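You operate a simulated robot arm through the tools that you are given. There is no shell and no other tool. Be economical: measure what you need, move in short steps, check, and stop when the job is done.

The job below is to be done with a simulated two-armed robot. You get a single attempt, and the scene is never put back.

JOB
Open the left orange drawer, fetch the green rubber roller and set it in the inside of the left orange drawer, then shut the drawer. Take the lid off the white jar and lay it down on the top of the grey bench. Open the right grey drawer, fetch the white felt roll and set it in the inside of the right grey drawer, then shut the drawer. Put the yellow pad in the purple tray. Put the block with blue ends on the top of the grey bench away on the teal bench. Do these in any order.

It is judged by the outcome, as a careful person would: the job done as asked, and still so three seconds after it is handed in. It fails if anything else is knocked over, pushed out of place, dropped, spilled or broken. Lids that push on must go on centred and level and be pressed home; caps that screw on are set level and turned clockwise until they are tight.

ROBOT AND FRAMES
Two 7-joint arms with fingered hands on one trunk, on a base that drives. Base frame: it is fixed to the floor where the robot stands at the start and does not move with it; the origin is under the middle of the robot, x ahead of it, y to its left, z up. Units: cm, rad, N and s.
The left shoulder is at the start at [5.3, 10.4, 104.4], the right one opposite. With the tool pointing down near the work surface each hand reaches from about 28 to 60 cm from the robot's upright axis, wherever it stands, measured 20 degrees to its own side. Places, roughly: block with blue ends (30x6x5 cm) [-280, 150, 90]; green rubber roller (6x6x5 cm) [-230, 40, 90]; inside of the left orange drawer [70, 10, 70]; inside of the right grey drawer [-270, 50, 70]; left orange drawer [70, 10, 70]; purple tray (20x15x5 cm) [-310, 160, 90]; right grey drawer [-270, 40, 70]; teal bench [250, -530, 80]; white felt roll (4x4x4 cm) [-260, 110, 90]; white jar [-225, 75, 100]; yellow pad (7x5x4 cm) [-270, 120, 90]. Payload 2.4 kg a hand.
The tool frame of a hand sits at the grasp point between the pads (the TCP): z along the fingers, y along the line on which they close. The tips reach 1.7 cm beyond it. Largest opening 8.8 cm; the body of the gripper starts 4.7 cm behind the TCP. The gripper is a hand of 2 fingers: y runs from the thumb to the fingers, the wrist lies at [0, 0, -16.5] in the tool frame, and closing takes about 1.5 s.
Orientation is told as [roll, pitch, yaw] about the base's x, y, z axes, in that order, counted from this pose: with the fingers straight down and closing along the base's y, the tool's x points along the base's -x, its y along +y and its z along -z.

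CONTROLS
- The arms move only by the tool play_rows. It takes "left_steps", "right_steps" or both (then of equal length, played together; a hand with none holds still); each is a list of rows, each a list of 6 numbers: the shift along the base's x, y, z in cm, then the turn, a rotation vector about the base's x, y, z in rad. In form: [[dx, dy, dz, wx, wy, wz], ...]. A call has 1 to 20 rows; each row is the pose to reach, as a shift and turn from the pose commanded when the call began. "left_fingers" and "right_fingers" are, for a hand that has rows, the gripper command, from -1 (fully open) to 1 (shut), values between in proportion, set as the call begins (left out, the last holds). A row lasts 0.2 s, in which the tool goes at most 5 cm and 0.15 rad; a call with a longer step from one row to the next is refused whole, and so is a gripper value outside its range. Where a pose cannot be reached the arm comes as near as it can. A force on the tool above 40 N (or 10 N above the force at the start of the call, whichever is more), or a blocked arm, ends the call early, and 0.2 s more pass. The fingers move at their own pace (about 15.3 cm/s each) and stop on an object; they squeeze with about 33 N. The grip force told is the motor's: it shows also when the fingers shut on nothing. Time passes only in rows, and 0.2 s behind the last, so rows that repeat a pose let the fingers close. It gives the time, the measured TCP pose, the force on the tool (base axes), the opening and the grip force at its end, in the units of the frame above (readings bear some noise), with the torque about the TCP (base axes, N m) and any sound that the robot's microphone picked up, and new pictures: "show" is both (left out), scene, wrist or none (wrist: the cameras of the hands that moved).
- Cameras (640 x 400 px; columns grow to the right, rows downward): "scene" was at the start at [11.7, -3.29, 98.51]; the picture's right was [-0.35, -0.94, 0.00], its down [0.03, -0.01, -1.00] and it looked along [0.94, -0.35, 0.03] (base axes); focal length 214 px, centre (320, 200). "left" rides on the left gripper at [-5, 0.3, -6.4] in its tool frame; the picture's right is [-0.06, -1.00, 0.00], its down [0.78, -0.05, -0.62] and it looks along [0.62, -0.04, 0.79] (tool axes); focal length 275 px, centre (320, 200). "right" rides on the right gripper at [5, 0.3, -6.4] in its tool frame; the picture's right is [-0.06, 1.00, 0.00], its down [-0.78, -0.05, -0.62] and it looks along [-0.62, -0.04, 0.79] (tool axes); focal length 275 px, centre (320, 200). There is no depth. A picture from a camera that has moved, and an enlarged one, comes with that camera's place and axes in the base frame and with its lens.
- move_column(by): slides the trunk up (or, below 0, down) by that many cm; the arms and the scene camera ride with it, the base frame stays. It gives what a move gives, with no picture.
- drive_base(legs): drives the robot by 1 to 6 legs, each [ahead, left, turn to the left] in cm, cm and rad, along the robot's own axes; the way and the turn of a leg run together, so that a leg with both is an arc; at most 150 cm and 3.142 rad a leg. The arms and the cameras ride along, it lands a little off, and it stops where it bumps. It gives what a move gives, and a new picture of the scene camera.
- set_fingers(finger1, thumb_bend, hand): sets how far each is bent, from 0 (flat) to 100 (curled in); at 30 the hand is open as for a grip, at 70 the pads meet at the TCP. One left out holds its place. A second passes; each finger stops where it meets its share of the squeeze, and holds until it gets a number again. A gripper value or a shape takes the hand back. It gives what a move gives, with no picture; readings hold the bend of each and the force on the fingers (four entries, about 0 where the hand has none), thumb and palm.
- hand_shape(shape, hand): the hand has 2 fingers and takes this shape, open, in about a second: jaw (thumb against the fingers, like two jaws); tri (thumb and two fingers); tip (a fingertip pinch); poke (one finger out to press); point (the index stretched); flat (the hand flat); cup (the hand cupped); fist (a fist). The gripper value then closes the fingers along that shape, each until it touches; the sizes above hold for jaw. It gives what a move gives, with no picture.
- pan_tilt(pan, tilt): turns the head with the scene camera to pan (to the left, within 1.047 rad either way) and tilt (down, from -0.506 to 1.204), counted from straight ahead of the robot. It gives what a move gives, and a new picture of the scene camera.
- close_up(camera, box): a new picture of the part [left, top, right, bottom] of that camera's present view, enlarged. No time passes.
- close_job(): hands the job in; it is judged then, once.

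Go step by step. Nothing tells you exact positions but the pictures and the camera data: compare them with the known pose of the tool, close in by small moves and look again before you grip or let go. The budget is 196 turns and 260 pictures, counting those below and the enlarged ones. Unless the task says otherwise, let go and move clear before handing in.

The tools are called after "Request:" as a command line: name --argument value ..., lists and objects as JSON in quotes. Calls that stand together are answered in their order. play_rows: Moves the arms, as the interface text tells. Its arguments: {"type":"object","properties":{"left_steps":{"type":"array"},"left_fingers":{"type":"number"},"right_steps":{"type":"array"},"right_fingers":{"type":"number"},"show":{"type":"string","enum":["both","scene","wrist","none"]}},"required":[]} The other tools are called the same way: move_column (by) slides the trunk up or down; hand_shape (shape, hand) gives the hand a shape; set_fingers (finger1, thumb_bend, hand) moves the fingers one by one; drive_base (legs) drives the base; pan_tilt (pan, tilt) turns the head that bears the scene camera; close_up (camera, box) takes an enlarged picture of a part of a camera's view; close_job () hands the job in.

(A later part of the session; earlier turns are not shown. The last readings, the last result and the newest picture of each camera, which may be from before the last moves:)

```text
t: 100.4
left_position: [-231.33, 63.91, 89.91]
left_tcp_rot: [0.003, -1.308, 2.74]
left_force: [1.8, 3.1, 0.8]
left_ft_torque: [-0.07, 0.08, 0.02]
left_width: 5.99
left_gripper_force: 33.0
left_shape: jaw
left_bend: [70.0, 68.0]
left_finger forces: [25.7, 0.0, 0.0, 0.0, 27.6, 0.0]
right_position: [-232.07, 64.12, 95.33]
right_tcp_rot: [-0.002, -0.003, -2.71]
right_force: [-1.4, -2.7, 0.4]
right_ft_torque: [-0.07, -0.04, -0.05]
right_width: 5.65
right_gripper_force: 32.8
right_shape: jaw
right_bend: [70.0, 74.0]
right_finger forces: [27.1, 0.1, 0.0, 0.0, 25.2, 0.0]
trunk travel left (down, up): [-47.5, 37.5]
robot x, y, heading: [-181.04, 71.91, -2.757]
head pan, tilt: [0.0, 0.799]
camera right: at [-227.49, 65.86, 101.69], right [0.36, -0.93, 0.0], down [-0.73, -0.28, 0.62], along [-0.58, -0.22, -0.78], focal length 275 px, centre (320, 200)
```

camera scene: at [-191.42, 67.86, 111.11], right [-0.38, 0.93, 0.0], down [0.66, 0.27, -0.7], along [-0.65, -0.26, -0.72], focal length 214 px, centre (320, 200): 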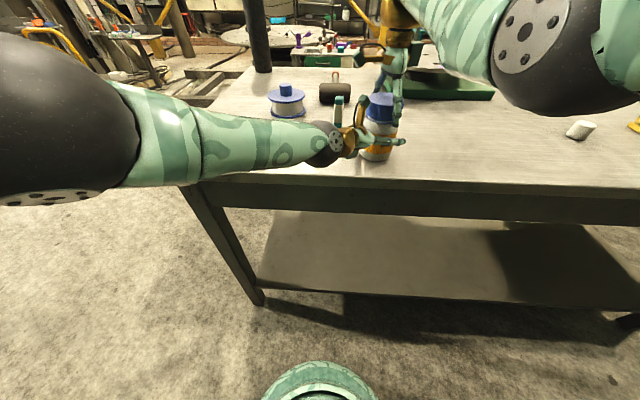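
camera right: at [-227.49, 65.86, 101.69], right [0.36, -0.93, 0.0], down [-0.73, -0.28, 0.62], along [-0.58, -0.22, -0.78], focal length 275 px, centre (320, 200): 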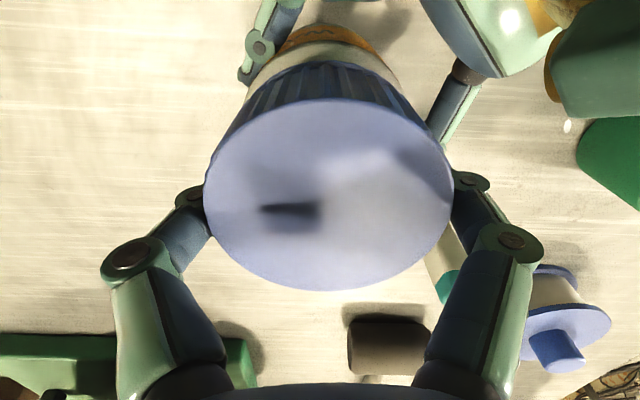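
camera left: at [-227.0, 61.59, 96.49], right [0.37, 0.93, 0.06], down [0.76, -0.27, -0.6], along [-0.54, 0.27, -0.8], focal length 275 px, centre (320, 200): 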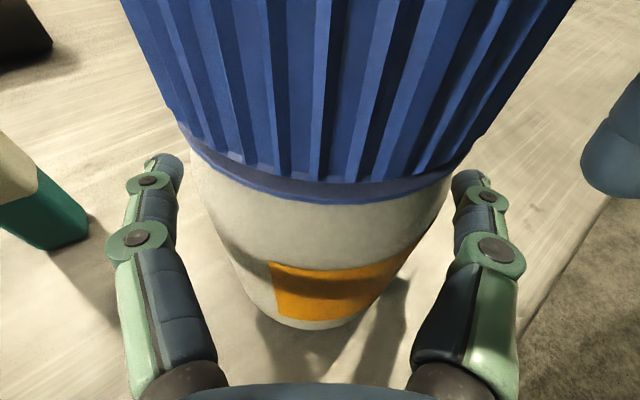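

The cap is turning while the jar is held still. I rewind and take a second stroke.

Request:
play_rows --right_steps '[[0, 0, 0, 0, 0, 0], [0, 0, 0, 0, 0, 0], [0, 0, 0, 0, 0, 0], [0, 0, 0, 0, 0, 0], [0, 0, 0, 0, 0, 0], [0, 0, 0, 0, 0, -0.14], [0, 0, 0, 0, 0, -0.28], [0, 0, 0, 0, 0, -0.42], [0, 0, 0, 0, 0, -0.56], [0, 0, 0, 0, 0, -0.7], [0, 0, 0, 0, 0, -0.84], [0, 0, 0, 0, 0, -0.98], [0, 0, 0, 0, 0, -1.12], [0, 0, 0, 0, 0, -1.26], [0, 0, 0, 0, 0, -1.4], [0, 0, 0, 0, 0, -1.54], [0, 0, 0, 0, 0, -1.6]]' --right_fingers -1 --show "none"

Request:
play_rows --right_steps '[[0, 0, 0, 0, 0, 0], [0, 0, 0, 0, 0, 0], [0, 0, 0, 0, 0, 0], [0, 0, 0, 0, 0, 0], [0, 0, 0, 0, 0, 0], [0, 0, 0, 0, 0, 0], [0, 0, 0, 0, 0, 0]]' --right_fingers 1 --show "none"

Request:
play_rows --right_steps '[[0, 0, 0, 0, 0, 0.1], [0, 0, 0, 0, 0, 0.2], [0, 0, 0, 0, 0, 0.3], [0, 0, 0, 0, 0, 0.4], [0, 0, 0, 0, 0, 0.5], [0, 0, 0, 0, 0, 0.6], [0, 0, 0, 0, 0, 0.7], [0, 0, 0, 0, 0, 0.8], [0, 0, 0, 0, 0, 0.9], [0, 0, 0, 0, 0, 1.0], [0, 0, 0, 0, 0, 1.1], [0, 0, 0, 0, 0, 1.2], [0, 0, 0, 0, 0, 1.3], [0, 0, 0, 0, 0, 1.4], [0, 0, 0, 0, 0, 1.5], [0, 0, 0, 0, 0, 1.6]]' --show "none"

Request:
play_rows --right_steps '[[0, 0, 0.15, 0, 0, 0], [0, 0, 0.3, 0, 0, 0], [0, 0, 0.45, 0, 0, 0]]' --show "scene"

```text
t: 104.0
left_position: [-231.38, 63.79, 90.09]
left_tcp_rot: [0.005, -1.308, 2.742]
left_force: [0.7, 0.5, -0.2]
left_ft_torque: [-0.06, 0.0, -0.02]
left_width: 5.99
left_gripper_force: 33.4
left_shape: jaw
left_bend: [70.0, 68.0]
left_finger forces: [27.5, 0.0, 0.1, 0.0, 26.4, 0.0]
right_position: [-231.91, 64.18, 95.2]
right_tcp_rot: [-0.002, -0.002, 1.968]
right_force: [0.0, -0.8, 0.0]
right_ft_torque: [-0.03, 0.01, 0.02]
right_width: 8.78
right_gripper_force: 0.0
right_shape: jaw
right_bend: [30.0, 30.0]
right_finger forces: [0.0, 0.0, 0.0, 0.0, 0.0, 0.0]
trunk travel left (down, up): [-47.5, 37.5]
robot x, y, heading: [-181.28, 72.04, -2.754]
head pan, tilt: [0.0, 0.799]
```

```text
t: 105.6
left_position: [-231.33, 63.82, 90.03]
left_tcp_rot: [0.005, -1.308, 2.741]
left_force: [-0.2, 0.3, -0.5]
left_ft_torque: [-0.03, 0.0, 0.02]
left_width: 5.97
left_gripper_force: 33.6
left_shape: jaw
left_bend: [70.0, 68.0]
left_finger forces: [28.1, 0.1, 0.0, 0.0, 26.4, 0.1]
right_position: [-232.05, 64.07, 95.29]
right_tcp_rot: [-0.001, -0.002, 1.971]
right_force: [0.6, 1.9, -0.5]
right_ft_torque: [0.0, -0.01, 0.03]
right_width: 5.59
right_gripper_force: 32.9
right_shape: jaw
right_bend: [71.0, 68.0]
right_finger forces: [25.7, 0.0, 0.0, 0.1, 26.5, 0.0]
trunk travel left (down, up): [-47.5, 37.5]
robot x, y, heading: [-181.16, 71.69, -2.756]
head pan, tilt: [0.0, 0.799]
```

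```text
t: 109.0
left_position: [-231.39, 63.81, 90.1]
left_tcp_rot: [0.003, -1.308, 2.74]
left_force: [2.5, 3.8, -0.2]
left_ft_torque: [-0.13, 0.07, 0.05]
left_width: 5.86
left_gripper_force: 33.1
left_shape: jaw
left_bend: [71.0, 69.0]
left_finger forces: [25.4, 0.0, 0.0, 0.1, 28.1, 0.0]
right_position: [-231.99, 64.12, 95.12]
right_tcp_rot: [0.0, -0.001, -2.709]
right_force: [-1.4, -4.2, 0.1]
right_ft_torque: [-0.07, 0.0, -0.08]
right_width: 5.63
right_gripper_force: 32.6
right_shape: jaw
right_bend: [71.0, 74.0]
right_finger forces: [27.7, 0.0, 0.0, 0.0, 25.1, 0.0]
trunk travel left (down, up): [-47.5, 37.5]
robot x, y, heading: [-181.55, 72.03, -2.756]
head pan, tilt: [0.0, 0.799]
```

```text
t: 109.8
left_position: [-231.47, 63.86, 90.04]
left_tcp_rot: [0.005, -1.311, 2.74]
left_force: [2.0, 3.1, 9.2]
left_ft_torque: [-0.07, 0.13, 0.0]
left_width: 5.79
left_gripper_force: 33.0
left_shape: jaw
left_bend: [71.0, 69.0]
left_finger forces: [25.9, 0.1, 0.0, 0.1, 27.4, 0.0]
right_position: [-232.03, 64.18, 95.63]
right_tcp_rot: [-0.001, 0.001, -2.714]
right_force: [-1.1, -3.1, -12.1]
right_ft_torque: [-0.12, 0.03, 0.0]
right_width: 5.62
right_gripper_force: 33.0
right_shape: jaw
right_bend: [71.0, 74.0]
right_finger forces: [27.6, 0.0, 0.0, 0.0, 25.2, 0.0]
trunk travel left (down, up): [-47.5, 37.5]
robot x, y, heading: [-181.62, 72.03, -2.753]
head pan, tilt: [0.0, 0.799]
camera scene: at [-191.45, 67.86, 111.11], right [-0.38, 0.93, 0.0], down [0.66, 0.27, -0.7], along [-0.65, -0.26, -0.72], focal length 214 px, centre (320, 200)
```

scene: 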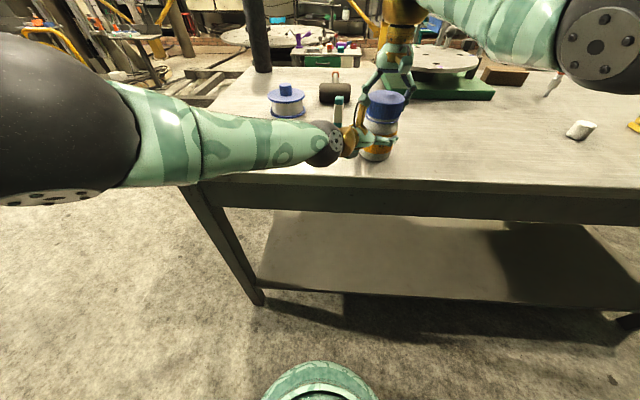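

The cap is still engaged (a lift meets resistance). I relax the lift and check the left-hand view to see whether the jar is turning in the grip.

Request:
play_rows --left_steps '[[0, 0, 0, 0, 0, 0], [0, 0, 0, 0, 0, 0]]' --right_steps '[[0, 0, -0.25, 0, 0, 0], [0, 0, -0.45, 0, 0, 0]]' --show "wrist"

```text
t: 110.4
left_position: [-231.36, 63.79, 90.0]
left_tcp_rot: [0.005, -1.307, 2.74]
left_force: [-1.5, 2.8, 2.8]
left_ft_torque: [-0.02, 0.04, -0.06]
left_width: 5.82
left_gripper_force: 33.1
left_shape: jaw
left_bend: [71.0, 69.0]
left_finger forces: [27.2, 0.0, 0.0, 0.0, 27.5, 0.1]
right_position: [-232.01, 64.11, 95.35]
right_tcp_rot: [0.0, -0.001, -2.712]
right_force: [0.3, -3.0, -3.6]
right_ft_torque: [-0.09, -0.06, -0.03]
right_width: 5.65
right_gripper_force: 33.2
right_shape: jaw
right_bend: [71.0, 74.0]
right_finger forces: [27.7, 0.0, 0.1, 0.0, 24.9, 0.1]
trunk travel left (down, up): [-47.5, 37.5]
robot x, y, heading: [-181.17, 72.24, -2.755]
head pan, tilt: [0.0, 0.799]
camera right: at [-227.53, 65.89, 101.67], right [0.36, -0.93, 0.0], down [-0.73, -0.28, 0.62], along [-0.58, -0.22, -0.78], focal length 275 px, centre (320, 200)
camera left: at [-226.98, 61.6, 96.43], right [0.37, 0.93, 0.06], down [0.76, -0.27, -0.6], along [-0.54, 0.27, -0.8], focal length 275 px, centre (320, 200)
```

right: 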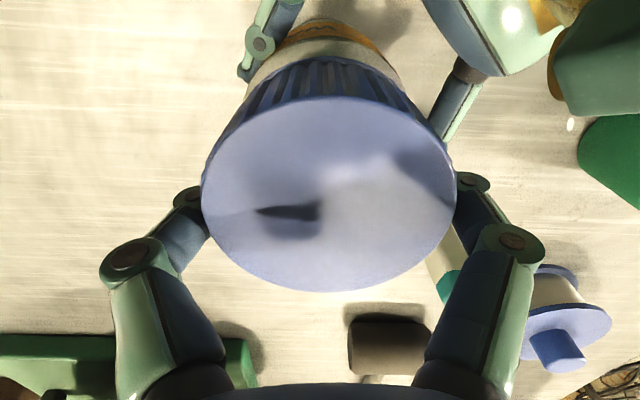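
left: 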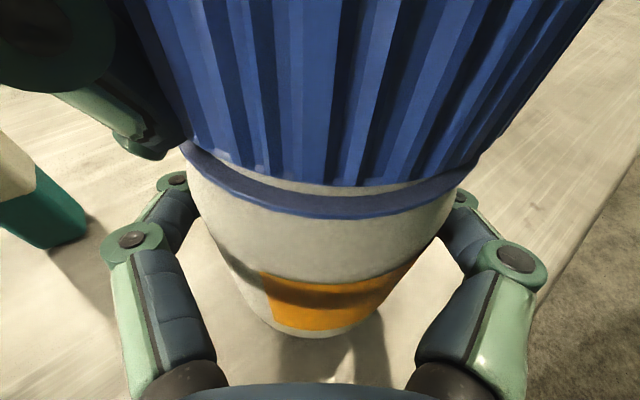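

It is unscrewing: a gap now shows under the cap while the label stays put. I take another stroke.

Request:
play_rows --right_steps '[[0, 0, 0, 0, 0, 0], [0, 0, 0, 0, 0, 0], [0, 0, 0, 0, 0, 0], [0, 0, 0, 0, 0, 0], [0, 0, 0, 0, 0, 0], [0, 0, 0, 0, 0, -0.14], [0, 0, 0, 0, 0, -0.28], [0, 0, 0, 0, 0, -0.42], [0, 0, 0, 0, 0, -0.56], [0, 0, 0, 0, 0, -0.7], [0, 0, 0, 0, 0, -0.84], [0, 0, 0, 0, 0, -0.98], [0, 0, 0, 0, 0, -1.12], [0, 0, 0, 0, 0, -1.26], [0, 0, 0, 0, 0, -1.4], [0, 0, 0, 0, 0, -1.54], [0, 0, 0, 0, 0, -1.6]]' --right_fingers -1 --show "none"

Request:
play_rows --right_steps '[[0, 0, 0, 0, 0, 0], [0, 0, 0, 0, 0, 0], [0, 0, 0, 0, 0, 0], [0, 0, 0, 0, 0, 0], [0, 0, 0, 0, 0, 0], [0, 0, 0, 0, 0, 0], [0, 0, 0, 0, 0, 0]]' --right_fingers 1 --show "none"

Request:
play_rows --right_steps '[[0, 0, 0.02, 0, 0, 0.1], [0, 0, 0.03, 0, 0, 0.2], [0, 0, 0.05, 0, 0, 0.3], [0, 0, 0.06, 0, 0, 0.4], [0, 0, 0.07, 0, 0, 0.5], [0, 0, 0.08, 0, 0, 0.6], [0, 0, 0.09, 0, 0, 0.7], [0, 0, 0.1, 0, 0, 0.8], [0, 0, 0.11, 0, 0, 0.9], [0, 0, 0.12, 0, 0, 1.0], [0, 0, 0.13, 0, 0, 1.1], [0, 0, 0.14, 0, 0, 1.2], [0, 0, 0.15, 0, 0, 1.3], [0, 0, 0.16, 0, 0, 1.4], [0, 0, 0.18, 0, 0, 1.5], [0, 0, 0.2, 0, 0, 1.6]]' --show "none"

Request:
play_rows --left_steps '[[0, 0, 0, 0, 0, 0], [0, 0, 0, 0, 0, 0], [0, 0, 0, 0, 0, 0]]' --right_steps '[[0, 0, 0.15, 0, 0, 0], [0, 0, 0.3, 0, 0, 0], [0, 0, 0.45, 0, 0, 0]]' --show "wrist"

```text
t: 114.0
left_position: [-231.38, 63.82, 90.01]
left_tcp_rot: [0.005, -1.31, 2.741]
left_force: [0.6, -0.2, -0.2]
left_ft_torque: [-0.02, -0.03, 0.02]
left_width: 5.78
left_gripper_force: 33.0
left_shape: jaw
left_bend: [71.0, 69.0]
left_finger forces: [27.9, 0.0, 0.1, 0.1, 26.7, 0.0]
right_position: [-231.99, 64.05, 95.12]
right_tcp_rot: [-0.002, -0.003, 1.968]
right_force: [1.0, 1.2, -0.2]
right_ft_torque: [-0.05, 0.0, 0.01]
right_width: 8.81
right_gripper_force: 0.1
right_shape: jaw
right_bend: [30.0, 30.0]
right_finger forces: [0.0, 0.1, 0.0, 0.1, 0.0, 0.0]
trunk travel left (down, up): [-47.5, 37.5]
robot x, y, heading: [-181.09, 72.32, -2.754]
head pan, tilt: [0.0, 0.799]
```

```text
t: 115.6
left_position: [-231.41, 63.9, 89.98]
left_tcp_rot: [0.005, -1.311, 2.74]
left_force: [0.6, -0.9, -0.8]
left_ft_torque: [0.05, -0.03, 0.01]
left_width: 5.81
left_gripper_force: 33.2
left_shape: jaw
left_bend: [71.0, 72.0]
left_finger forces: [28.0, 0.0, 0.0, 0.1, 25.5, 0.0]
right_position: [-232.02, 64.11, 95.32]
right_tcp_rot: [-0.003, 0.0, 1.97]
right_force: [0.0, 2.2, -0.8]
right_ft_torque: [-0.02, 0.02, -0.01]
right_width: 5.62
right_gripper_force: 33.1
right_shape: jaw
right_bend: [71.0, 67.0]
right_finger forces: [25.4, 0.0, 0.0, 0.1, 26.4, 0.1]
trunk travel left (down, up): [-47.5, 37.5]
robot x, y, heading: [-181.14, 72.29, -2.755]
head pan, tilt: [0.0, 0.799]
```

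```text
t: 119.0
left_position: [-231.4, 63.83, 89.92]
left_tcp_rot: [0.006, -1.308, 2.74]
left_force: [0.6, 4.7, 3.6]
left_ft_torque: [-0.13, 0.09, 0.02]
left_width: 5.62
left_gripper_force: 33.0
left_shape: jaw
left_bend: [73.0, 71.0]
left_finger forces: [25.6, 0.0, 0.1, 0.0, 28.8, 0.1]
right_position: [-231.94, 64.01, 95.49]
right_tcp_rot: [-0.001, -0.002, -2.711]
right_force: [-0.7, -5.0, -4.0]
right_ft_torque: [-0.11, 0.0, -0.08]
right_width: 5.71
right_gripper_force: 32.5
right_shape: jaw
right_bend: [71.0, 69.0]
right_finger forces: [27.9, 0.0, 0.0, 0.0, 23.9, 0.0]
trunk travel left (down, up): [-47.5, 37.5]
robot x, y, heading: [-181.26, 72.15, -2.756]
head pan, tilt: [0.0, 0.799]
```

```text
t: 119.8
left_position: [-231.39, 63.8, 90.09]
left_tcp_rot: [0.006, -1.313, 2.741]
left_force: [0.5, 4.2, 15.3]
left_ft_torque: [-0.04, 0.2, -0.02]
left_width: 5.57
left_gripper_force: 32.9
left_shape: jaw
left_bend: [73.0, 72.0]
left_finger forces: [25.7, 0.0, 0.0, 0.0, 28.1, 0.0]
right_position: [-232.06, 64.11, 95.73]
right_tcp_rot: [-0.002, -0.001, -2.712]
right_force: [-1.1, -4.5, -19.0]
right_ft_torque: [-0.13, -0.03, 0.0]
right_width: 5.71
right_gripper_force: 33.1
right_shape: jaw
right_bend: [71.0, 69.0]
right_finger forces: [28.2, 0.0, 0.0, 0.0, 25.1, 0.0]
trunk travel left (down, up): [-47.5, 37.5]
robot x, y, heading: [-180.92, 72.1, -2.753]
head pan, tilt: [0.0, 0.799]
camera right: at [-227.53, 65.93, 102.26], right [0.36, -0.93, 0.0], down [-0.73, -0.28, 0.62], along [-0.58, -0.22, -0.79], focal length 275 px, centre (320, 200)
camera left: at [-227.05, 61.64, 96.58], right [0.37, 0.93, 0.06], down [0.76, -0.26, -0.6], along [-0.54, 0.27, -0.8], focal length 275 px, centre (320, 200)
```

right: 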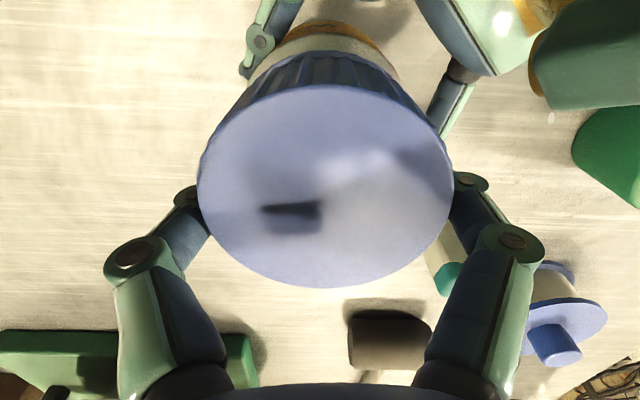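
left: 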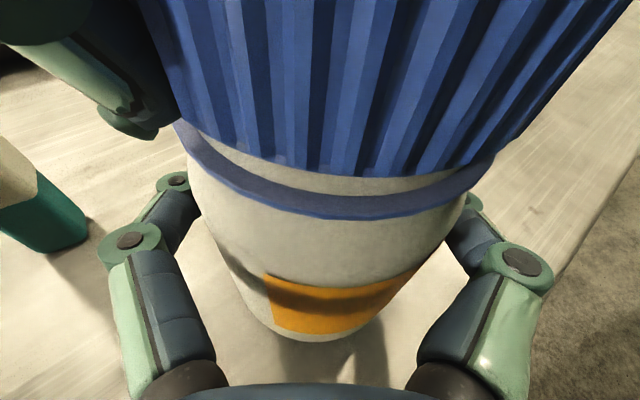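

The gap keeps growing. I relax the lift, re-grip the left hand 0.7 cm deeper for a firmer hold, then take another stroke.

Request:
play_rows --right_steps '[[0, 0, -0.3, 0, 0, 0], [0, 0, -0.4, 0, 0, 0]]' --show "none"

Request:
play_rows --left_steps '[[0, 0, 0, 0, 0, 0], [0, 0, 0, 0, 0, 0], [0, 0, 0, 0, 0, 0], [0, 0, 0, 0, 0, 0], [-0.35, 0.15, 0, 0, 0, 0], [-0.65, 0.27, 0, 0, 0, 0], [-0.65, 0.27, 0, 0, 0, 0]]' --left_fingers -1 --show "none"

Request:
play_rows --left_steps '[[0, 0, 0, 0, 0, 0], [0, 0, 0, 0, 0, 0], [0, 0, 0, 0, 0, 0], [0, 0, 0, 0, 0, 0], [0, 0, 0, 0, 0, 0], [0, 0, 0, 0, 0, 0], [0, 0, 0, 0, 0, 0]]' --left_fingers 1 --show "wrist"

Request:
play_rows --right_steps '[[0, 0, 0, 0, 0, 0], [0, 0, 0, 0, 0, 0], [0, 0, 0, 0, 0, 0], [0, 0, 0, 0, 0, 0], [0, 0, 0, 0, 0, 0], [0, 0, 0, 0, 0, -0.14], [0, 0, 0, 0, 0, -0.28], [0, 0, 0, 0, 0, -0.42], [0, 0, 0, 0, 0, -0.56], [0, 0, 0, 0, 0, -0.7], [0, 0, 0, 0, 0, -0.84], [0, 0, 0, 0, 0, -0.98], [0, 0, 0, 0, 0, -1.12], [0, 0, 0, 0, 0, -1.26], [0, 0, 0, 0, 0, -1.4], [0, 0, 0, 0, 0, -1.54], [0, 0, 0, 0, 0, -1.6]]' --right_fingers -1 --show "none"

Request:
play_rows --right_steps '[[0, 0, 0, 0, 0, 0], [0, 0, 0, 0, 0, 0], [0, 0, 0, 0, 0, 0], [0, 0, 0, 0, 0, 0], [0, 0, 0, 0, 0, 0], [0, 0, 0, 0, 0, 0], [0, 0, 0, 0, 0, 0]]' --right_fingers 1 --show "wrist"

Request:
play_rows --right_steps '[[0, 0, 0.02, 0, 0, 0.1], [0, 0, 0.03, 0, 0, 0.2], [0, 0, 0.05, 0, 0, 0.3], [0, 0, 0.06, 0, 0, 0.4], [0, 0, 0.07, 0, 0, 0.5], [0, 0, 0.08, 0, 0, 0.6], [0, 0, 0.09, 0, 0, 0.7], [0, 0, 0.1, 0, 0, 0.8], [0, 0, 0.11, 0, 0, 0.9], [0, 0, 0.12, 0, 0, 1.0], [0, 0, 0.13, 0, 0, 1.1], [0, 0, 0.14, 0, 0, 1.2], [0, 0, 0.15, 0, 0, 1.3], [0, 0, 0.16, 0, 0, 1.4], [0, 0, 0.18, 0, 0, 1.5], [0, 0, 0.2, 0, 0, 1.6]]' --show "none"

Request:
play_rows --left_steps '[[0, 0, 0, 0, 0, 0], [0, 0, 0, 0, 0, 0], [0, 0, 0, 0, 0, 0]]' --right_steps '[[0, 0, 0.15, 0, 0, 0], [0, 0, 0.3, 0, 0, 0], [0, 0, 0.45, 0, 0, 0]]' --show "wrist"

```text
t: 120.4
left_position: [-231.28, 63.71, 90.0]
left_tcp_rot: [0.003, -1.306, 2.739]
left_force: [-1.2, 4.3, 8.3]
left_ft_torque: [-0.07, 0.17, -0.01]
left_width: 5.59
left_gripper_force: 32.7
left_shape: jaw
left_bend: [73.0, 72.0]
left_finger forces: [26.2, 0.0, 0.0, 0.0, 27.9, 0.0]
right_position: [-232.01, 63.94, 95.47]
right_tcp_rot: [-0.001, -0.004, -2.711]
right_force: [0.7, -4.6, -10.4]
right_ft_torque: [-0.15, -0.03, 0.01]
right_width: 5.73
right_gripper_force: 33.1
right_shape: jaw
right_bend: [71.0, 69.0]
right_finger forces: [27.9, 0.0, 0.1, 0.1, 24.6, 0.0]
trunk travel left (down, up): [-47.5, 37.5]
robot x, y, heading: [-181.2, 72.19, -2.752]
head pan, tilt: [0.0, 0.799]
```

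```text
t: 122.0
left_position: [-232.23, 64.15, 89.97]
left_tcp_rot: [0.004, -1.309, 2.741]
left_force: [-0.5, -1.3, -0.8]
left_ft_torque: [0.05, 0.01, 0.03]
left_width: 8.78
left_gripper_force: 0.0
left_shape: jaw
left_bend: [30.0, 30.0]
left_finger forces: [0.0, 0.0, 0.1, 0.0, 0.0, 0.0]
right_position: [-232.08, 64.08, 95.46]
right_tcp_rot: [0.002, -0.002, -2.712]
right_force: [-0.1, -0.4, -4.8]
right_ft_torque: [0.01, 0.02, 0.01]
right_width: 5.7
right_gripper_force: 32.7
right_shape: jaw
right_bend: [71.0, 69.0]
right_finger forces: [25.6, 0.0, 0.0, 0.0, 25.9, 0.0]
trunk travel left (down, up): [-47.5, 37.5]
robot x, y, heading: [-181.01, 72.03, -2.756]
head pan, tilt: [0.0, 0.799]
```

```text
t: 123.6
left_position: [-232.19, 64.16, 89.9]
left_tcp_rot: [0.006, -1.311, 2.738]
left_force: [-0.7, 3.0, 0.3]
left_ft_torque: [-0.02, 0.0, 0.03]
left_width: 5.6
left_gripper_force: 33.6
left_shape: jaw
left_bend: [71.0, 72.0]
left_finger forces: [27.2, 0.1, 0.0, 0.0, 29.8, 0.1]
right_position: [-232.07, 64.06, 95.48]
right_tcp_rot: [0.0, -0.001, -2.711]
right_force: [2.1, -3.6, -3.6]
right_ft_torque: [-0.15, -0.08, 0.02]
right_width: 5.7
right_gripper_force: 33.4
right_shape: jaw
right_bend: [71.0, 72.0]
right_finger forces: [27.0, 0.0, 0.0, 0.1, 23.6, 0.1]
trunk travel left (down, up): [-47.5, 37.5]
robot x, y, heading: [-181.26, 72.2, -2.752]
head pan, tilt: [0.0, 0.799]
camera left: at [-227.71, 61.94, 96.41], right [0.37, 0.93, 0.06], down [0.76, -0.27, -0.6], along [-0.54, 0.27, -0.8], focal length 275 px, centre (320, 200)
```

left: 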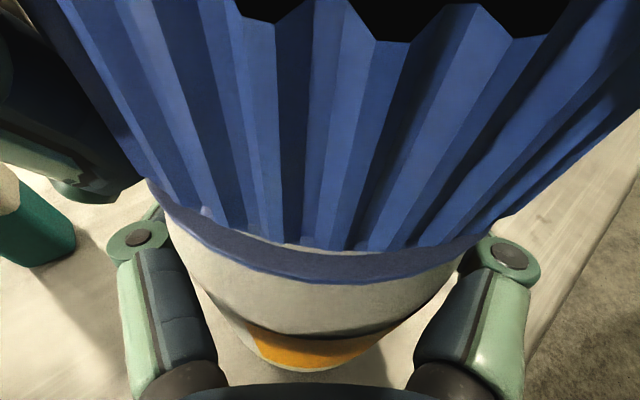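

```text
t: 127.2
left_position: [-232.02, 64.09, 90.01]
left_tcp_rot: [0.004, -1.306, 2.739]
left_force: [-0.3, -1.4, -1.2]
left_ft_torque: [0.08, 0.01, -0.04]
left_width: 5.15
left_gripper_force: 33.0
left_shape: jaw
left_bend: [76.0, 76.0]
left_finger forces: [31.0, 0.0, 0.0, 0.0, 27.2, 0.1]
right_position: [-232.06, 64.11, 95.49]
right_tcp_rot: [-0.002, -0.002, 1.97]
right_force: [-0.4, 1.3, -0.7]
right_ft_torque: [0.01, 0.0, 0.01]
right_width: 8.81
right_gripper_force: 0.1
right_shape: jaw
right_bend: [30.0, 30.0]
right_finger forces: [0.0, 0.1, 0.0, 0.0, 0.8, 0.0]
trunk travel left (down, up): [-47.5, 37.5]
robot x, y, heading: [-181.36, 72.2, -2.754]
head pan, tilt: [0.0, 0.799]
```

```text
t: 128.8
left_position: [-232.02, 64.13, 89.87]
left_tcp_rot: [0.006, -1.307, 2.74]
left_force: [-0.7, -6.4, -0.1]
left_ft_torque: [0.35, -0.06, -0.06]
left_width: 5.15
left_gripper_force: 33.0
left_shape: jaw
left_bend: [76.0, 77.0]
left_finger forces: [34.7, 0.0, 0.1, 0.0, 26.2, 0.1]
right_position: [-232.15, 64.14, 95.49]
right_tcp_rot: [-0.001, 0.0, 1.972]
right_force: [-0.2, 4.8, 0.6]
right_ft_torque: [0.04, 0.07, 0.07]
right_width: 5.99
right_gripper_force: 32.8
right_shape: jaw
right_bend: [73.0, 45.0]
right_finger forces: [26.1, 0.0, 0.1, 0.0, 30.0, 0.0]
trunk travel left (down, up): [-47.5, 37.5]
robot x, y, heading: [-181.33, 71.86, -2.75]
head pan, tilt: [0.0, 0.799]
camera right: at [-230.56, 59.42, 101.84], right [-0.94, -0.33, 0.0], down [-0.26, 0.74, 0.62], along [-0.2, 0.59, -0.78], focal length 275 px, centre (320, 200)
```

right: 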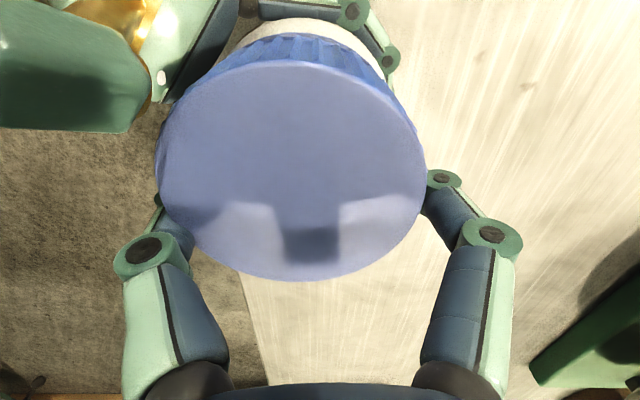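

```text
t: 132.2
left_position: [-232.15, 64.15, 89.95]
left_tcp_rot: [0.002, -1.307, 2.74]
left_force: [3.5, 10.4, 0.1]
left_ft_torque: [-0.43, 0.24, 0.29]
left_width: 5.05
left_gripper_force: 33.3
left_shape: jaw
left_bend: [77.0, 76.0]
left_finger forces: [23.8, 0.1, 0.1, 0.1, 35.5, 0.0]
right_position: [-232.15, 64.1, 95.65]
right_tcp_rot: [-0.001, -0.002, -2.71]
right_force: [-4.4, -9.8, 0.2]
right_ft_torque: [-0.08, 0.08, -0.28]
right_width: 6.54
right_gripper_force: 33.1
right_shape: jaw
right_bend: [73.0, 49.0]
right_finger forces: [29.3, 0.0, 0.0, 0.1, 20.5, 0.1]
trunk travel left (down, up): [-47.5, 37.5]
robot x, y, heading: [-181.37, 72.03, -2.758]
head pan, tilt: [0.0, 0.799]
```

```text
t: 133.0
left_position: [-232.11, 64.19, 90.0]
left_tcp_rot: [0.005, -1.307, 2.739]
left_force: [3.9, 8.5, 1.4]
left_ft_torque: [-0.48, 0.19, 0.16]
left_width: 5.06
left_gripper_force: 33.1
left_shape: jaw
left_bend: [77.0, 77.0]
left_finger forces: [24.4, 0.0, 0.1, 0.0, 34.0, 0.0]
right_position: [-232.02, 63.98, 96.08]
right_tcp_rot: [-0.002, -0.001, -2.711]
right_force: [-3.9, -8.3, -3.9]
right_ft_torque: [-0.02, 0.09, -0.14]
right_width: 6.53
right_gripper_force: 32.9
right_shape: jaw
right_bend: [73.0, 49.0]
right_finger forces: [27.4, 0.1, 0.0, 0.0, 21.4, 0.1]
trunk travel left (down, up): [-47.5, 37.5]
robot x, y, heading: [-180.8, 72.28, -2.752]
head pan, tilt: [0.0, 0.799]
camera right: at [-227.5, 65.87, 102.51], right [0.36, -0.93, 0.0], down [-0.73, -0.28, 0.62], along [-0.58, -0.22, -0.78], focal length 275 px, centre (320, 200)
camera left: at [-227.72, 61.93, 96.42], right [0.37, 0.93, 0.06], down [0.76, -0.27, -0.6], along [-0.54, 0.27, -0.8], focal length 275 px, centre (320, 200)
```

right: 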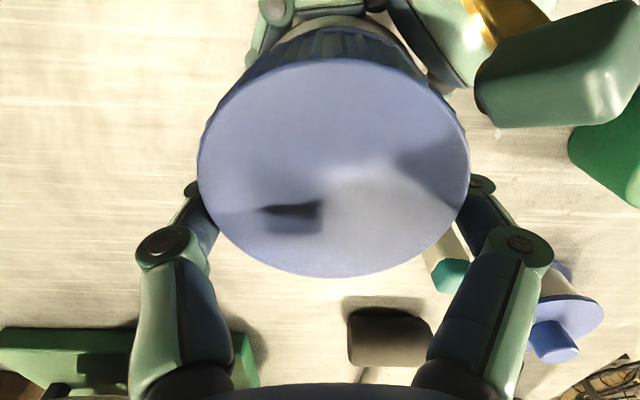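
left: 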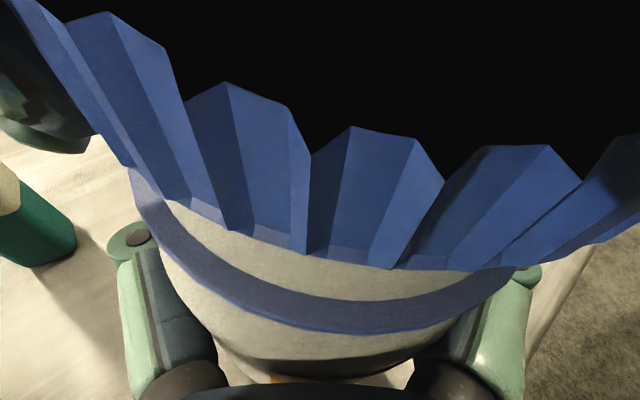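

The last lift met little force, so the thread seems nearly clear. I lift further and watch the force.

Request:
play_rows --left_steps '[[0, 0, 0, 0, 0, 0], [0, 0, 0, 0, 0, 0], [0, 0, 0, 0, 0, 0], [0, 0, 0, 0, 0, 0]]' --right_steps '[[0, 0, 0.3, 0, 0, 0], [0, 0, 0.6, 0, 0, 0], [0, 0, 0.9, 0, 0, 0], [0, 0, 1.2, 0, 0, 0]]' --show "wrist"

Request:
close_up --camera "scene" --box '[300, 50, 460, 150]'

```text
t: 134.0
left_position: [-232.15, 64.03, 90.02]
left_tcp_rot: [0.006, -1.308, 2.736]
left_force: [2.4, 6.4, -0.5]
left_ft_torque: [-0.44, 0.19, 0.09]
left_width: 5.06
left_gripper_force: 32.7
left_shape: jaw
left_bend: [77.0, 77.0]
left_finger forces: [25.4, 0.1, 0.0, 0.0, 32.7, 0.1]
right_position: [-232.1, 64.01, 97.24]
right_tcp_rot: [0.0, -0.003, -2.713]
right_force: [-3.2, -5.5, -3.1]
right_ft_torque: [-0.01, 0.08, -0.11]
right_width: 6.52
right_gripper_force: 33.4
right_shape: jaw
right_bend: [73.0, 49.0]
right_finger forces: [26.0, 0.0, 0.0, 0.0, 21.7, 0.1]
trunk travel left (down, up): [-47.5, 37.5]
robot x, y, heading: [-181.12, 72.42, -2.761]
head pan, tilt: [0.0, 0.799]
camera right: at [-227.52, 65.91, 103.69], right [0.36, -0.93, 0.0], down [-0.73, -0.28, 0.62], along [-0.58, -0.22, -0.78], focal length 275 px, centre (320, 200)
camera left: at [-227.71, 61.93, 96.41], right [0.37, 0.93, 0.06], down [0.76, -0.27, -0.6], along [-0.54, 0.27, -0.8], focal length 275 px, centre (320, 200)
```

right: 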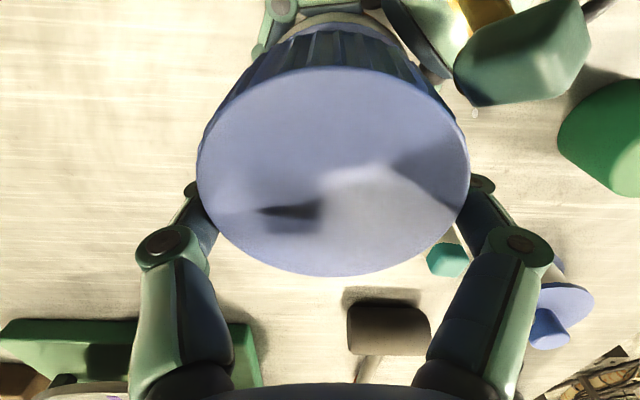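
left: 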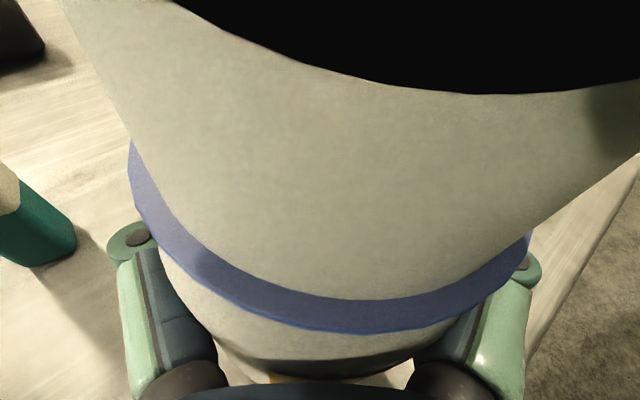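

```text
4.00 times, centred on (380, 100) of scene
camera zoom: at [-191.45, 67.86, 111.11], right [-0.38, 0.93, 0.0], down [0.66, 0.27, -0.7], along [-0.65, -0.26, -0.72], focal length 858 px, centre (80, 600)
```

zoom: 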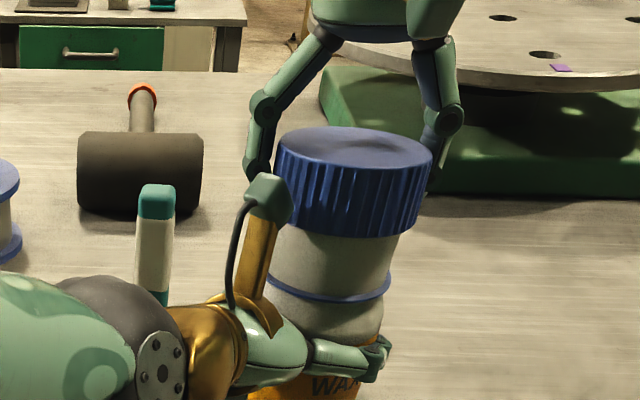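

The cap has come free and is sliding up the neck. I lift it clear.

Request:
play_rows --right_steps '[[0, 0, 0.7, 0, 0, 0], [0, 0, 1.4, 0, 0, 0], [0, 0, 2.1, 0, 0, 0], [0, 0, 2.8, 0, 0, 0], [0, 0, 3.5, 0, 0, 0], [0, 0, 4.5, 0, 0, 0], [0, 0, 5.5, 0, 0, 0], [0, 0, 6.5, 0, 0, 0]]' --show "scene"

Request:
close_up --camera "scene" --box '[280, 40, 472, 160]'

```text
t: 135.8
left_position: [-232.15, 64.1, 89.95]
left_tcp_rot: [0.007, -1.307, 2.74]
left_force: [0.4, 0.0, 0.4]
left_ft_torque: [-0.02, 0.07, 0.02]
left_width: 5.01
left_gripper_force: 32.9
left_shape: jaw
left_bend: [77.0, 77.0]
left_finger forces: [28.8, 0.0, 0.0, 0.0, 28.7, 0.0]
right_position: [-232.05, 64.03, 103.88]
right_tcp_rot: [0.001, -0.003, -2.713]
right_force: [-0.1, 0.1, 0.2]
right_ft_torque: [-0.02, -0.04, -0.04]
right_width: 6.35
right_gripper_force: 32.7
right_shape: jaw
right_bend: [76.0, 48.0]
right_finger forces: [25.1, 0.0, 0.1, 0.1, 26.3, 0.0]
trunk travel left (down, up): [-47.5, 37.5]
robot x, y, heading: [-181.62, 72.29, -2.752]
head pan, tilt: [0.0, 0.799]
camera scene: at [-191.45, 67.86, 111.11], right [-0.38, 0.93, 0.0], down [0.66, 0.27, -0.7], along [-0.65, -0.26, -0.72], focal length 214 px, centre (320, 200)
```

scene: 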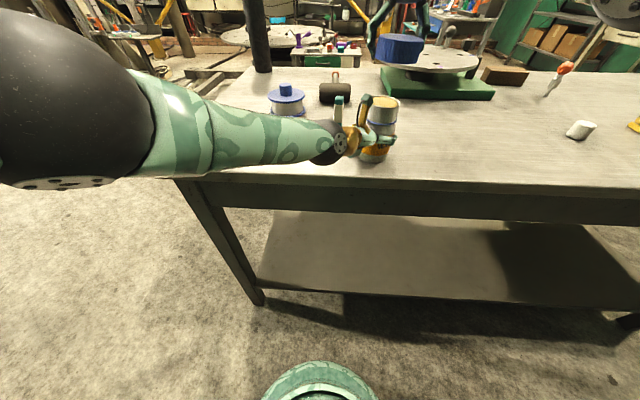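

```text
3.33 times, centred on (376, 100) of scene
camera zoom: at [-191.45, 67.86, 111.11], right [-0.38, 0.93, 0.0], down [0.66, 0.27, -0.7], along [-0.65, -0.26, -0.72], focal length 715 px, centre (133, 533)
```

zoom: 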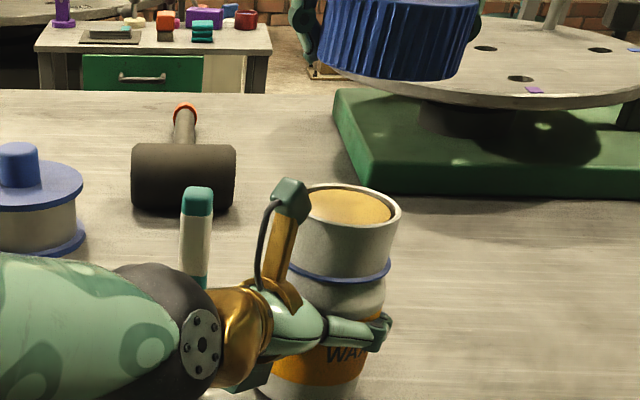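

The cap is off and the open wax jar is held, slightly leaning. I ease the left hand down a little, then open it slowly so the jar settles upright.

Request:
play_rows --left_steps '[[0, 0, -0.1, 0, 0, 0], [0, 0, -0.2, 0, 0, 0], [0, 0, -0.3, 0, 0, 0]]' --show "none"

Request:
close_up --camera "scene" --box '[330, 80, 426, 180]'

```text
t: 136.6
left_position: [-232.18, 64.16, 89.79]
left_tcp_rot: [0.004, -1.312, 2.741]
left_force: [0.2, -1.2, 5.4]
left_ft_torque: [0.12, -0.02, -0.01]
left_width: 5.02
left_gripper_force: 32.6
left_shape: jaw
left_bend: [77.0, 77.0]
left_finger forces: [29.2, 0.0, 0.0, 0.1, 28.4, 0.0]
right_position: [-232.0, 63.98, 103.93]
right_tcp_rot: [-0.001, -0.002, -2.712]
right_force: [0.1, 0.1, 0.2]
right_ft_torque: [0.0, 0.0, 0.01]
right_width: 6.36
right_gripper_force: 32.8
right_shape: jaw
right_bend: [76.0, 48.0]
right_finger forces: [25.0, 0.1, 0.0, 0.0, 26.3, 0.0]
trunk travel left (down, up): [-47.5, 37.5]
robot x, y, heading: [-181.2, 71.9, -2.754]
head pan, tilt: [0.0, 0.799]
```

```text
4.00 times, centred on (378, 130) of scene
camera zoom: at [-191.38, 67.86, 111.13], right [-0.38, 0.93, 0.0], down [0.66, 0.27, -0.7], along [-0.65, -0.26, -0.72], focal length 858 px, centre (88, 480)
```

zoom: 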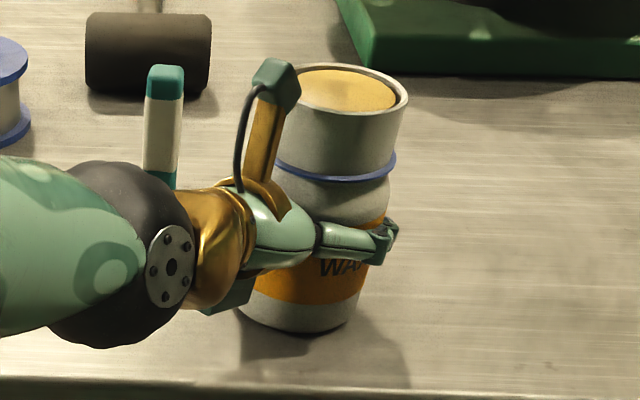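

The jar is touching the bench. I open the left hand in stages.

Request:
play_rows --left_steps '[[0, 0, 0, 0, 0, 0], [0, 0, 0, 0, 0, 0], [0, 0, 0, 0, 0, 0]]' --left_fingers -0.25 --show "none"

Request:
play_rows --left_steps '[[0, 0, 0, 0, 0, 0], [0, 0, 0, 0, 0, 0], [0, 0, 0, 0, 0, 0]]' --left_fingers -0.5 --show "none"

Request:
play_rows --left_steps '[[0, 0, 0, 0, 0, 0], [0, 0, 0, 0, 0, 0], [0, 0, 0, 0, 0, 0], [0, 0, 0, 0, 0, 0]]' --left_fingers -1 --show "none"

Request:
close_up --camera "scene" --box '[330, 80, 426, 180]'

Request:
close_up --camera "left" --box '[0, 0, 640, 400]'

```text
t: 137.4
left_position: [-232.14, 64.13, 89.67]
left_tcp_rot: [0.004, -1.306, 2.74]
left_force: [1.0, -2.1, 0.5]
left_ft_torque: [0.05, -0.02, -0.01]
left_width: 5.52
left_gripper_force: 0.1
left_shape: jaw
left_bend: [71.0, 69.0]
left_finger forces: [2.4, 0.0, 0.1, 0.0, 1.3, 0.1]
right_position: [-231.94, 64.05, 103.82]
right_tcp_rot: [-0.002, -0.002, -2.713]
right_force: [0.4, 0.3, -0.6]
right_ft_torque: [-0.02, -0.02, -0.02]
right_width: 6.37
right_gripper_force: 33.4
right_shape: jaw
right_bend: [76.0, 48.0]
right_finger forces: [25.1, 0.1, 0.0, 0.1, 26.4, 0.1]
trunk travel left (down, up): [-47.5, 37.5]
robot x, y, heading: [-181.25, 71.97, -2.756]
head pan, tilt: [0.0, 0.799]
```

```text
t: 138.2
left_position: [-232.08, 64.19, 89.67]
left_tcp_rot: [0.006, -1.31, 2.741]
left_force: [0.2, -0.7, -0.5]
left_ft_torque: [0.01, -0.03, 0.01]
left_width: 6.58
left_gripper_force: 0.1
left_shape: jaw
left_bend: [64.0, 60.0]
left_finger forces: [0.8, 0.1, 0.1, 0.0, 0.0, 0.0]
right_position: [-232.02, 63.89, 103.86]
right_tcp_rot: [-0.001, -0.003, -2.712]
right_force: [0.3, -0.7, 0.1]
right_ft_torque: [-0.02, 0.0, 0.0]
right_width: 6.35
right_gripper_force: 32.6
right_shape: jaw
right_bend: [76.0, 48.0]
right_finger forces: [25.0, 0.0, 0.1, 0.1, 26.3, 0.0]
trunk travel left (down, up): [-47.5, 37.5]
robot x, y, heading: [-181.26, 71.9, -2.755]
head pan, tilt: [0.0, 0.799]
```

```text
t: 139.2
left_position: [-232.26, 64.12, 89.61]
left_tcp_rot: [0.004, -1.308, 2.739]
left_force: [1.3, -0.7, 0.2]
left_ft_torque: [0.02, 0.04, -0.01]
left_width: 8.8
left_gripper_force: 0.1
left_shape: jaw
left_bend: [30.0, 30.0]
left_finger forces: [1.6, 0.0, 0.0, 0.1, 0.8, 0.0]
right_position: [-232.02, 64.02, 103.9]
right_tcp_rot: [-0.001, -0.004, -2.711]
right_force: [0.4, -0.5, -0.2]
right_ft_torque: [0.0, -0.02, 0.0]
right_width: 6.36
right_gripper_force: 32.9
right_shape: jaw
right_bend: [76.0, 48.0]
right_finger forces: [25.1, 0.0, 0.0, 0.0, 26.3, 0.0]
trunk travel left (down, up): [-47.5, 37.5]
robot x, y, heading: [-181.06, 71.99, -2.758]
head pan, tilt: [0.0, 0.799]
```

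```text
4.00 times, centred on (378, 130) of scene
camera zoom: at [-191.42, 67.85, 111.11], right [-0.38, 0.93, 0.0], down [0.66, 0.27, -0.7], along [-0.65, -0.26, -0.72], focal length 858 px, centre (88, 480)
```

zoom: 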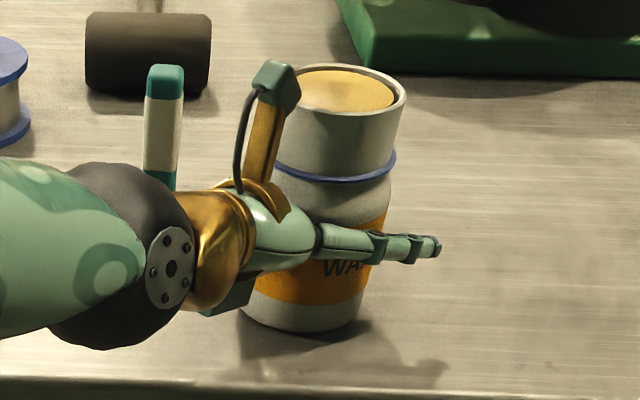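

```text
1.00 times, centred on (320, 200) of left (not enlarged: the box is as wide or as high as the picture)
camera zoom: at [-227.76, 61.95, 96.15], right [0.37, 0.93, 0.06], down [0.76, -0.27, -0.6], along [-0.54, 0.27, -0.8], focal length 275 px, centre (320, 200)
```

zoom: 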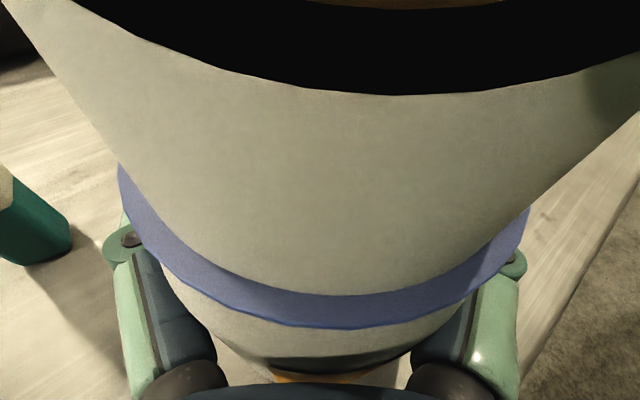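

The jar stands free. I withdraw the left hand straight back along its axis and lift it away.

Request:
play_rows --left_steps '[[0.9, -0.39, 0, 0, 0, 0], [1.8, -0.77, 0, 0, 0, 0], [3.7, -1.55, 0, 0, 0, 0], [5.5, -2.3, 0.3, 0, 0, 0], [7.4, -3.1, 0.6, 0, 0, 0], [9.2, -3.9, 1, 0, 0, 0], [10.2, -4.3, 3, 0, 0, 0], [10.2, -6, 6, 0, 0, 0], [10.2, -8, 10, 0, 0, 0], [10.2, -11, 14, 0, 0, 0], [11, -15, 18, 0, 0, 0]]' --show "both"

```text
refused: row 11 steps farther than a row can; nothing moved
```

Request:
play_rows --left_steps '[[0.9, -0.39, 0, 0, 0, 0], [1.8, -0.77, 0, 0, 0, 0], [3.7, -1.55, 0, 0, 0, 0], [5.5, -2.3, 0.3, 0, 0, 0], [7.4, -3.1, 0.6, 0, 0, 0], [9.2, -3.9, 1, 0, 0, 0], [10.2, -4.3, 3, 0, 0, 0], [10.2, -6, 6, 0, 0, 0], [10.2, -8, 10, 0, 0, 0], [10.2, -10, 14, 0, 0, 0], [10.2, -12, 18, 0, 0, 0]]' --show "both"

```text
t: 141.6
left_position: [-222.02, 52.14, 107.6]
left_tcp_rot: [0.005, -1.309, 2.74]
left_force: [0.0, -0.1, -0.9]
left_ft_torque: [0.03, -0.01, -0.01]
left_width: 8.8
left_gripper_force: 0.1
left_shape: jaw
left_bend: [30.0, 30.0]
left_finger forces: [0.1, 0.0, 0.1, 0.0, 0.0, 0.0]
right_position: [-231.97, 63.97, 103.77]
right_tcp_rot: [-0.001, -0.003, -2.712]
right_force: [-0.2, -0.5, -0.3]
right_ft_torque: [-0.01, -0.02, -0.01]
right_width: 6.36
right_gripper_force: 33.2
right_shape: jaw
right_bend: [76.0, 48.0]
right_finger forces: [25.2, 0.1, 0.1, 0.0, 26.3, 0.0]
trunk travel left (down, up): [-47.5, 37.5]
robot x, y, heading: [-180.92, 72.2, -2.752]
head pan, tilt: [0.0, 0.799]
camera scene: at [-191.42, 67.85, 111.11], right [-0.38, 0.93, 0.0], down [0.66, 0.27, -0.7], along [-0.65, -0.26, -0.72], focal length 214 px, centre (320, 200)
camera left: at [-217.52, 49.93, 114.16], right [0.37, 0.93, 0.06], down [0.76, -0.27, -0.6], along [-0.54, 0.27, -0.8], focal length 275 px, centre (320, 200)
```

scene: 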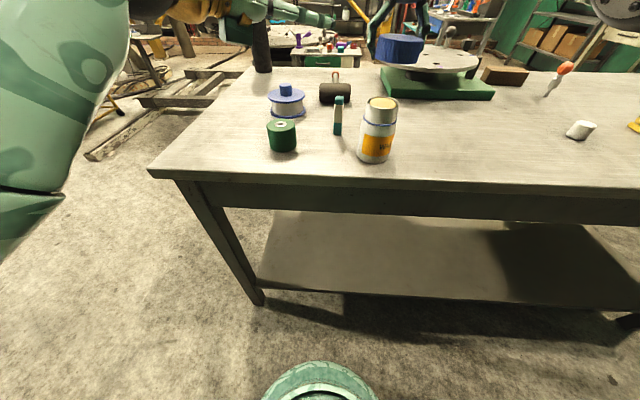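
left: 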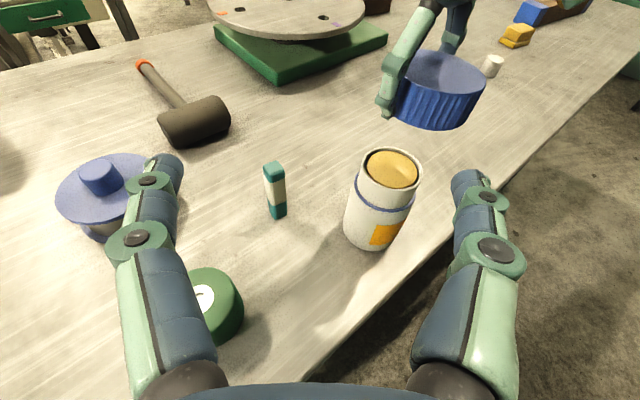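

The jar stands upright and open. I carry the cap about 15 cm to the right of the jar over clear bench and lower it.

Request:
play_rows --right_steps '[[-1.2, 3, 0, 0, 0, 0], [-2.4, 6, 0, 0, 0, 0], [-3.6, 9, 0, 0, 0, 0], [-4.8, 12, 0, 0, 0, 0], [-6, 15, 0, 0, 0, 0], [-6, 15, -3, 0, 0, 0], [-6, 15, -6, 0, 0, 0], [-6, 15, -9, 0, 0, 0], [-6, 15, -12, 0, 0, 0], [-6, 15, -14, 0, 0, 0], [-6, 15, -14, 0, 0, 0]]' --show "both"

Request:
close_up --camera "scene" --box '[360, 70, 552, 190]'

```text
t: 144.0
left_position: [-221.9, 52.19, 107.57]
left_tcp_rot: [0.006, -1.31, 2.74]
left_force: [0.5, -0.4, 0.6]
left_ft_torque: [-0.01, -0.03, 0.01]
left_width: 8.77
left_gripper_force: 0.0
left_shape: jaw
left_bend: [30.0, 30.0]
left_finger forces: [0.1, 0.1, 0.0, 0.0, 0.0, 0.1]
right_position: [-238.11, 78.9, 89.73]
right_tcp_rot: [-0.003, -0.003, -2.711]
right_force: [0.6, 0.6, 0.1]
right_ft_torque: [-0.02, -0.02, 0.0]
right_width: 6.34
right_gripper_force: 33.3
right_shape: jaw
right_bend: [77.0, 48.0]
right_finger forces: [25.1, 0.0, 0.0, 0.0, 26.3, 0.0]
trunk travel left (down, up): [-47.5, 37.5]
robot x, y, heading: [-181.1, 72.11, -2.75]
head pan, tilt: [0.0, 0.799]
camera scene: at [-191.42, 67.86, 111.11], right [-0.38, 0.93, 0.0], down [0.66, 0.27, -0.7], along [-0.65, -0.26, -0.72], focal length 214 px, centre (320, 200)
camera right: at [-233.51, 80.79, 96.19], right [0.36, -0.93, 0.0], down [-0.73, -0.28, 0.62], along [-0.58, -0.22, -0.78], focal length 275 px, centre (320, 200)
```

scene: 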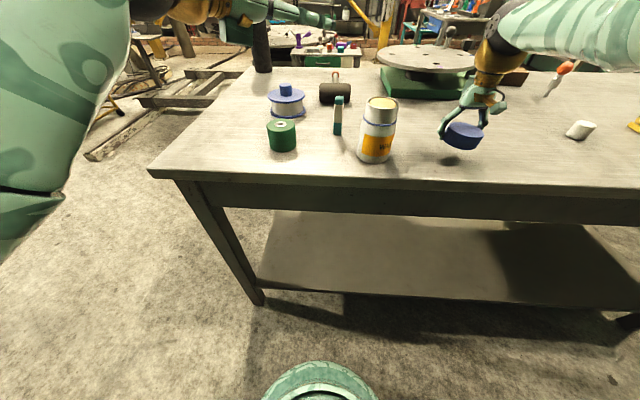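
right: 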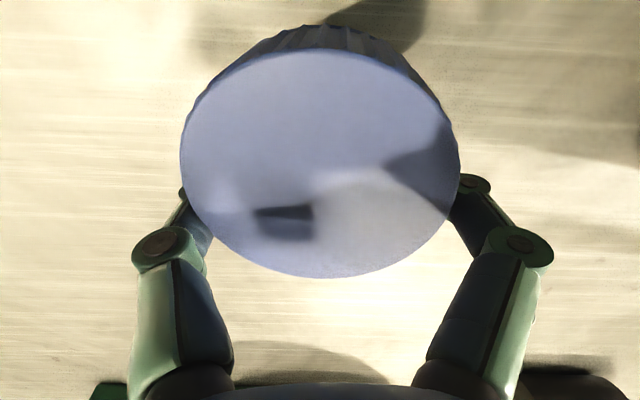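

```text
3.33 times, centred on (456, 130) of scene
camera zoom: at [-191.42, 67.86, 111.11], right [-0.38, 0.93, 0.0], down [0.66, 0.27, -0.7], along [-0.65, -0.26, -0.72], focal length 715 px, centre (-133, 433)
```

zoom: 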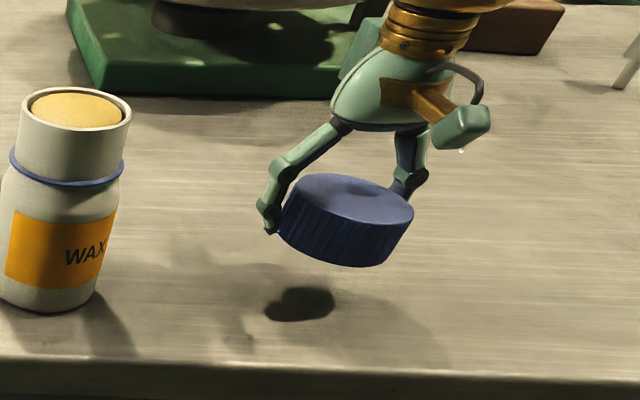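

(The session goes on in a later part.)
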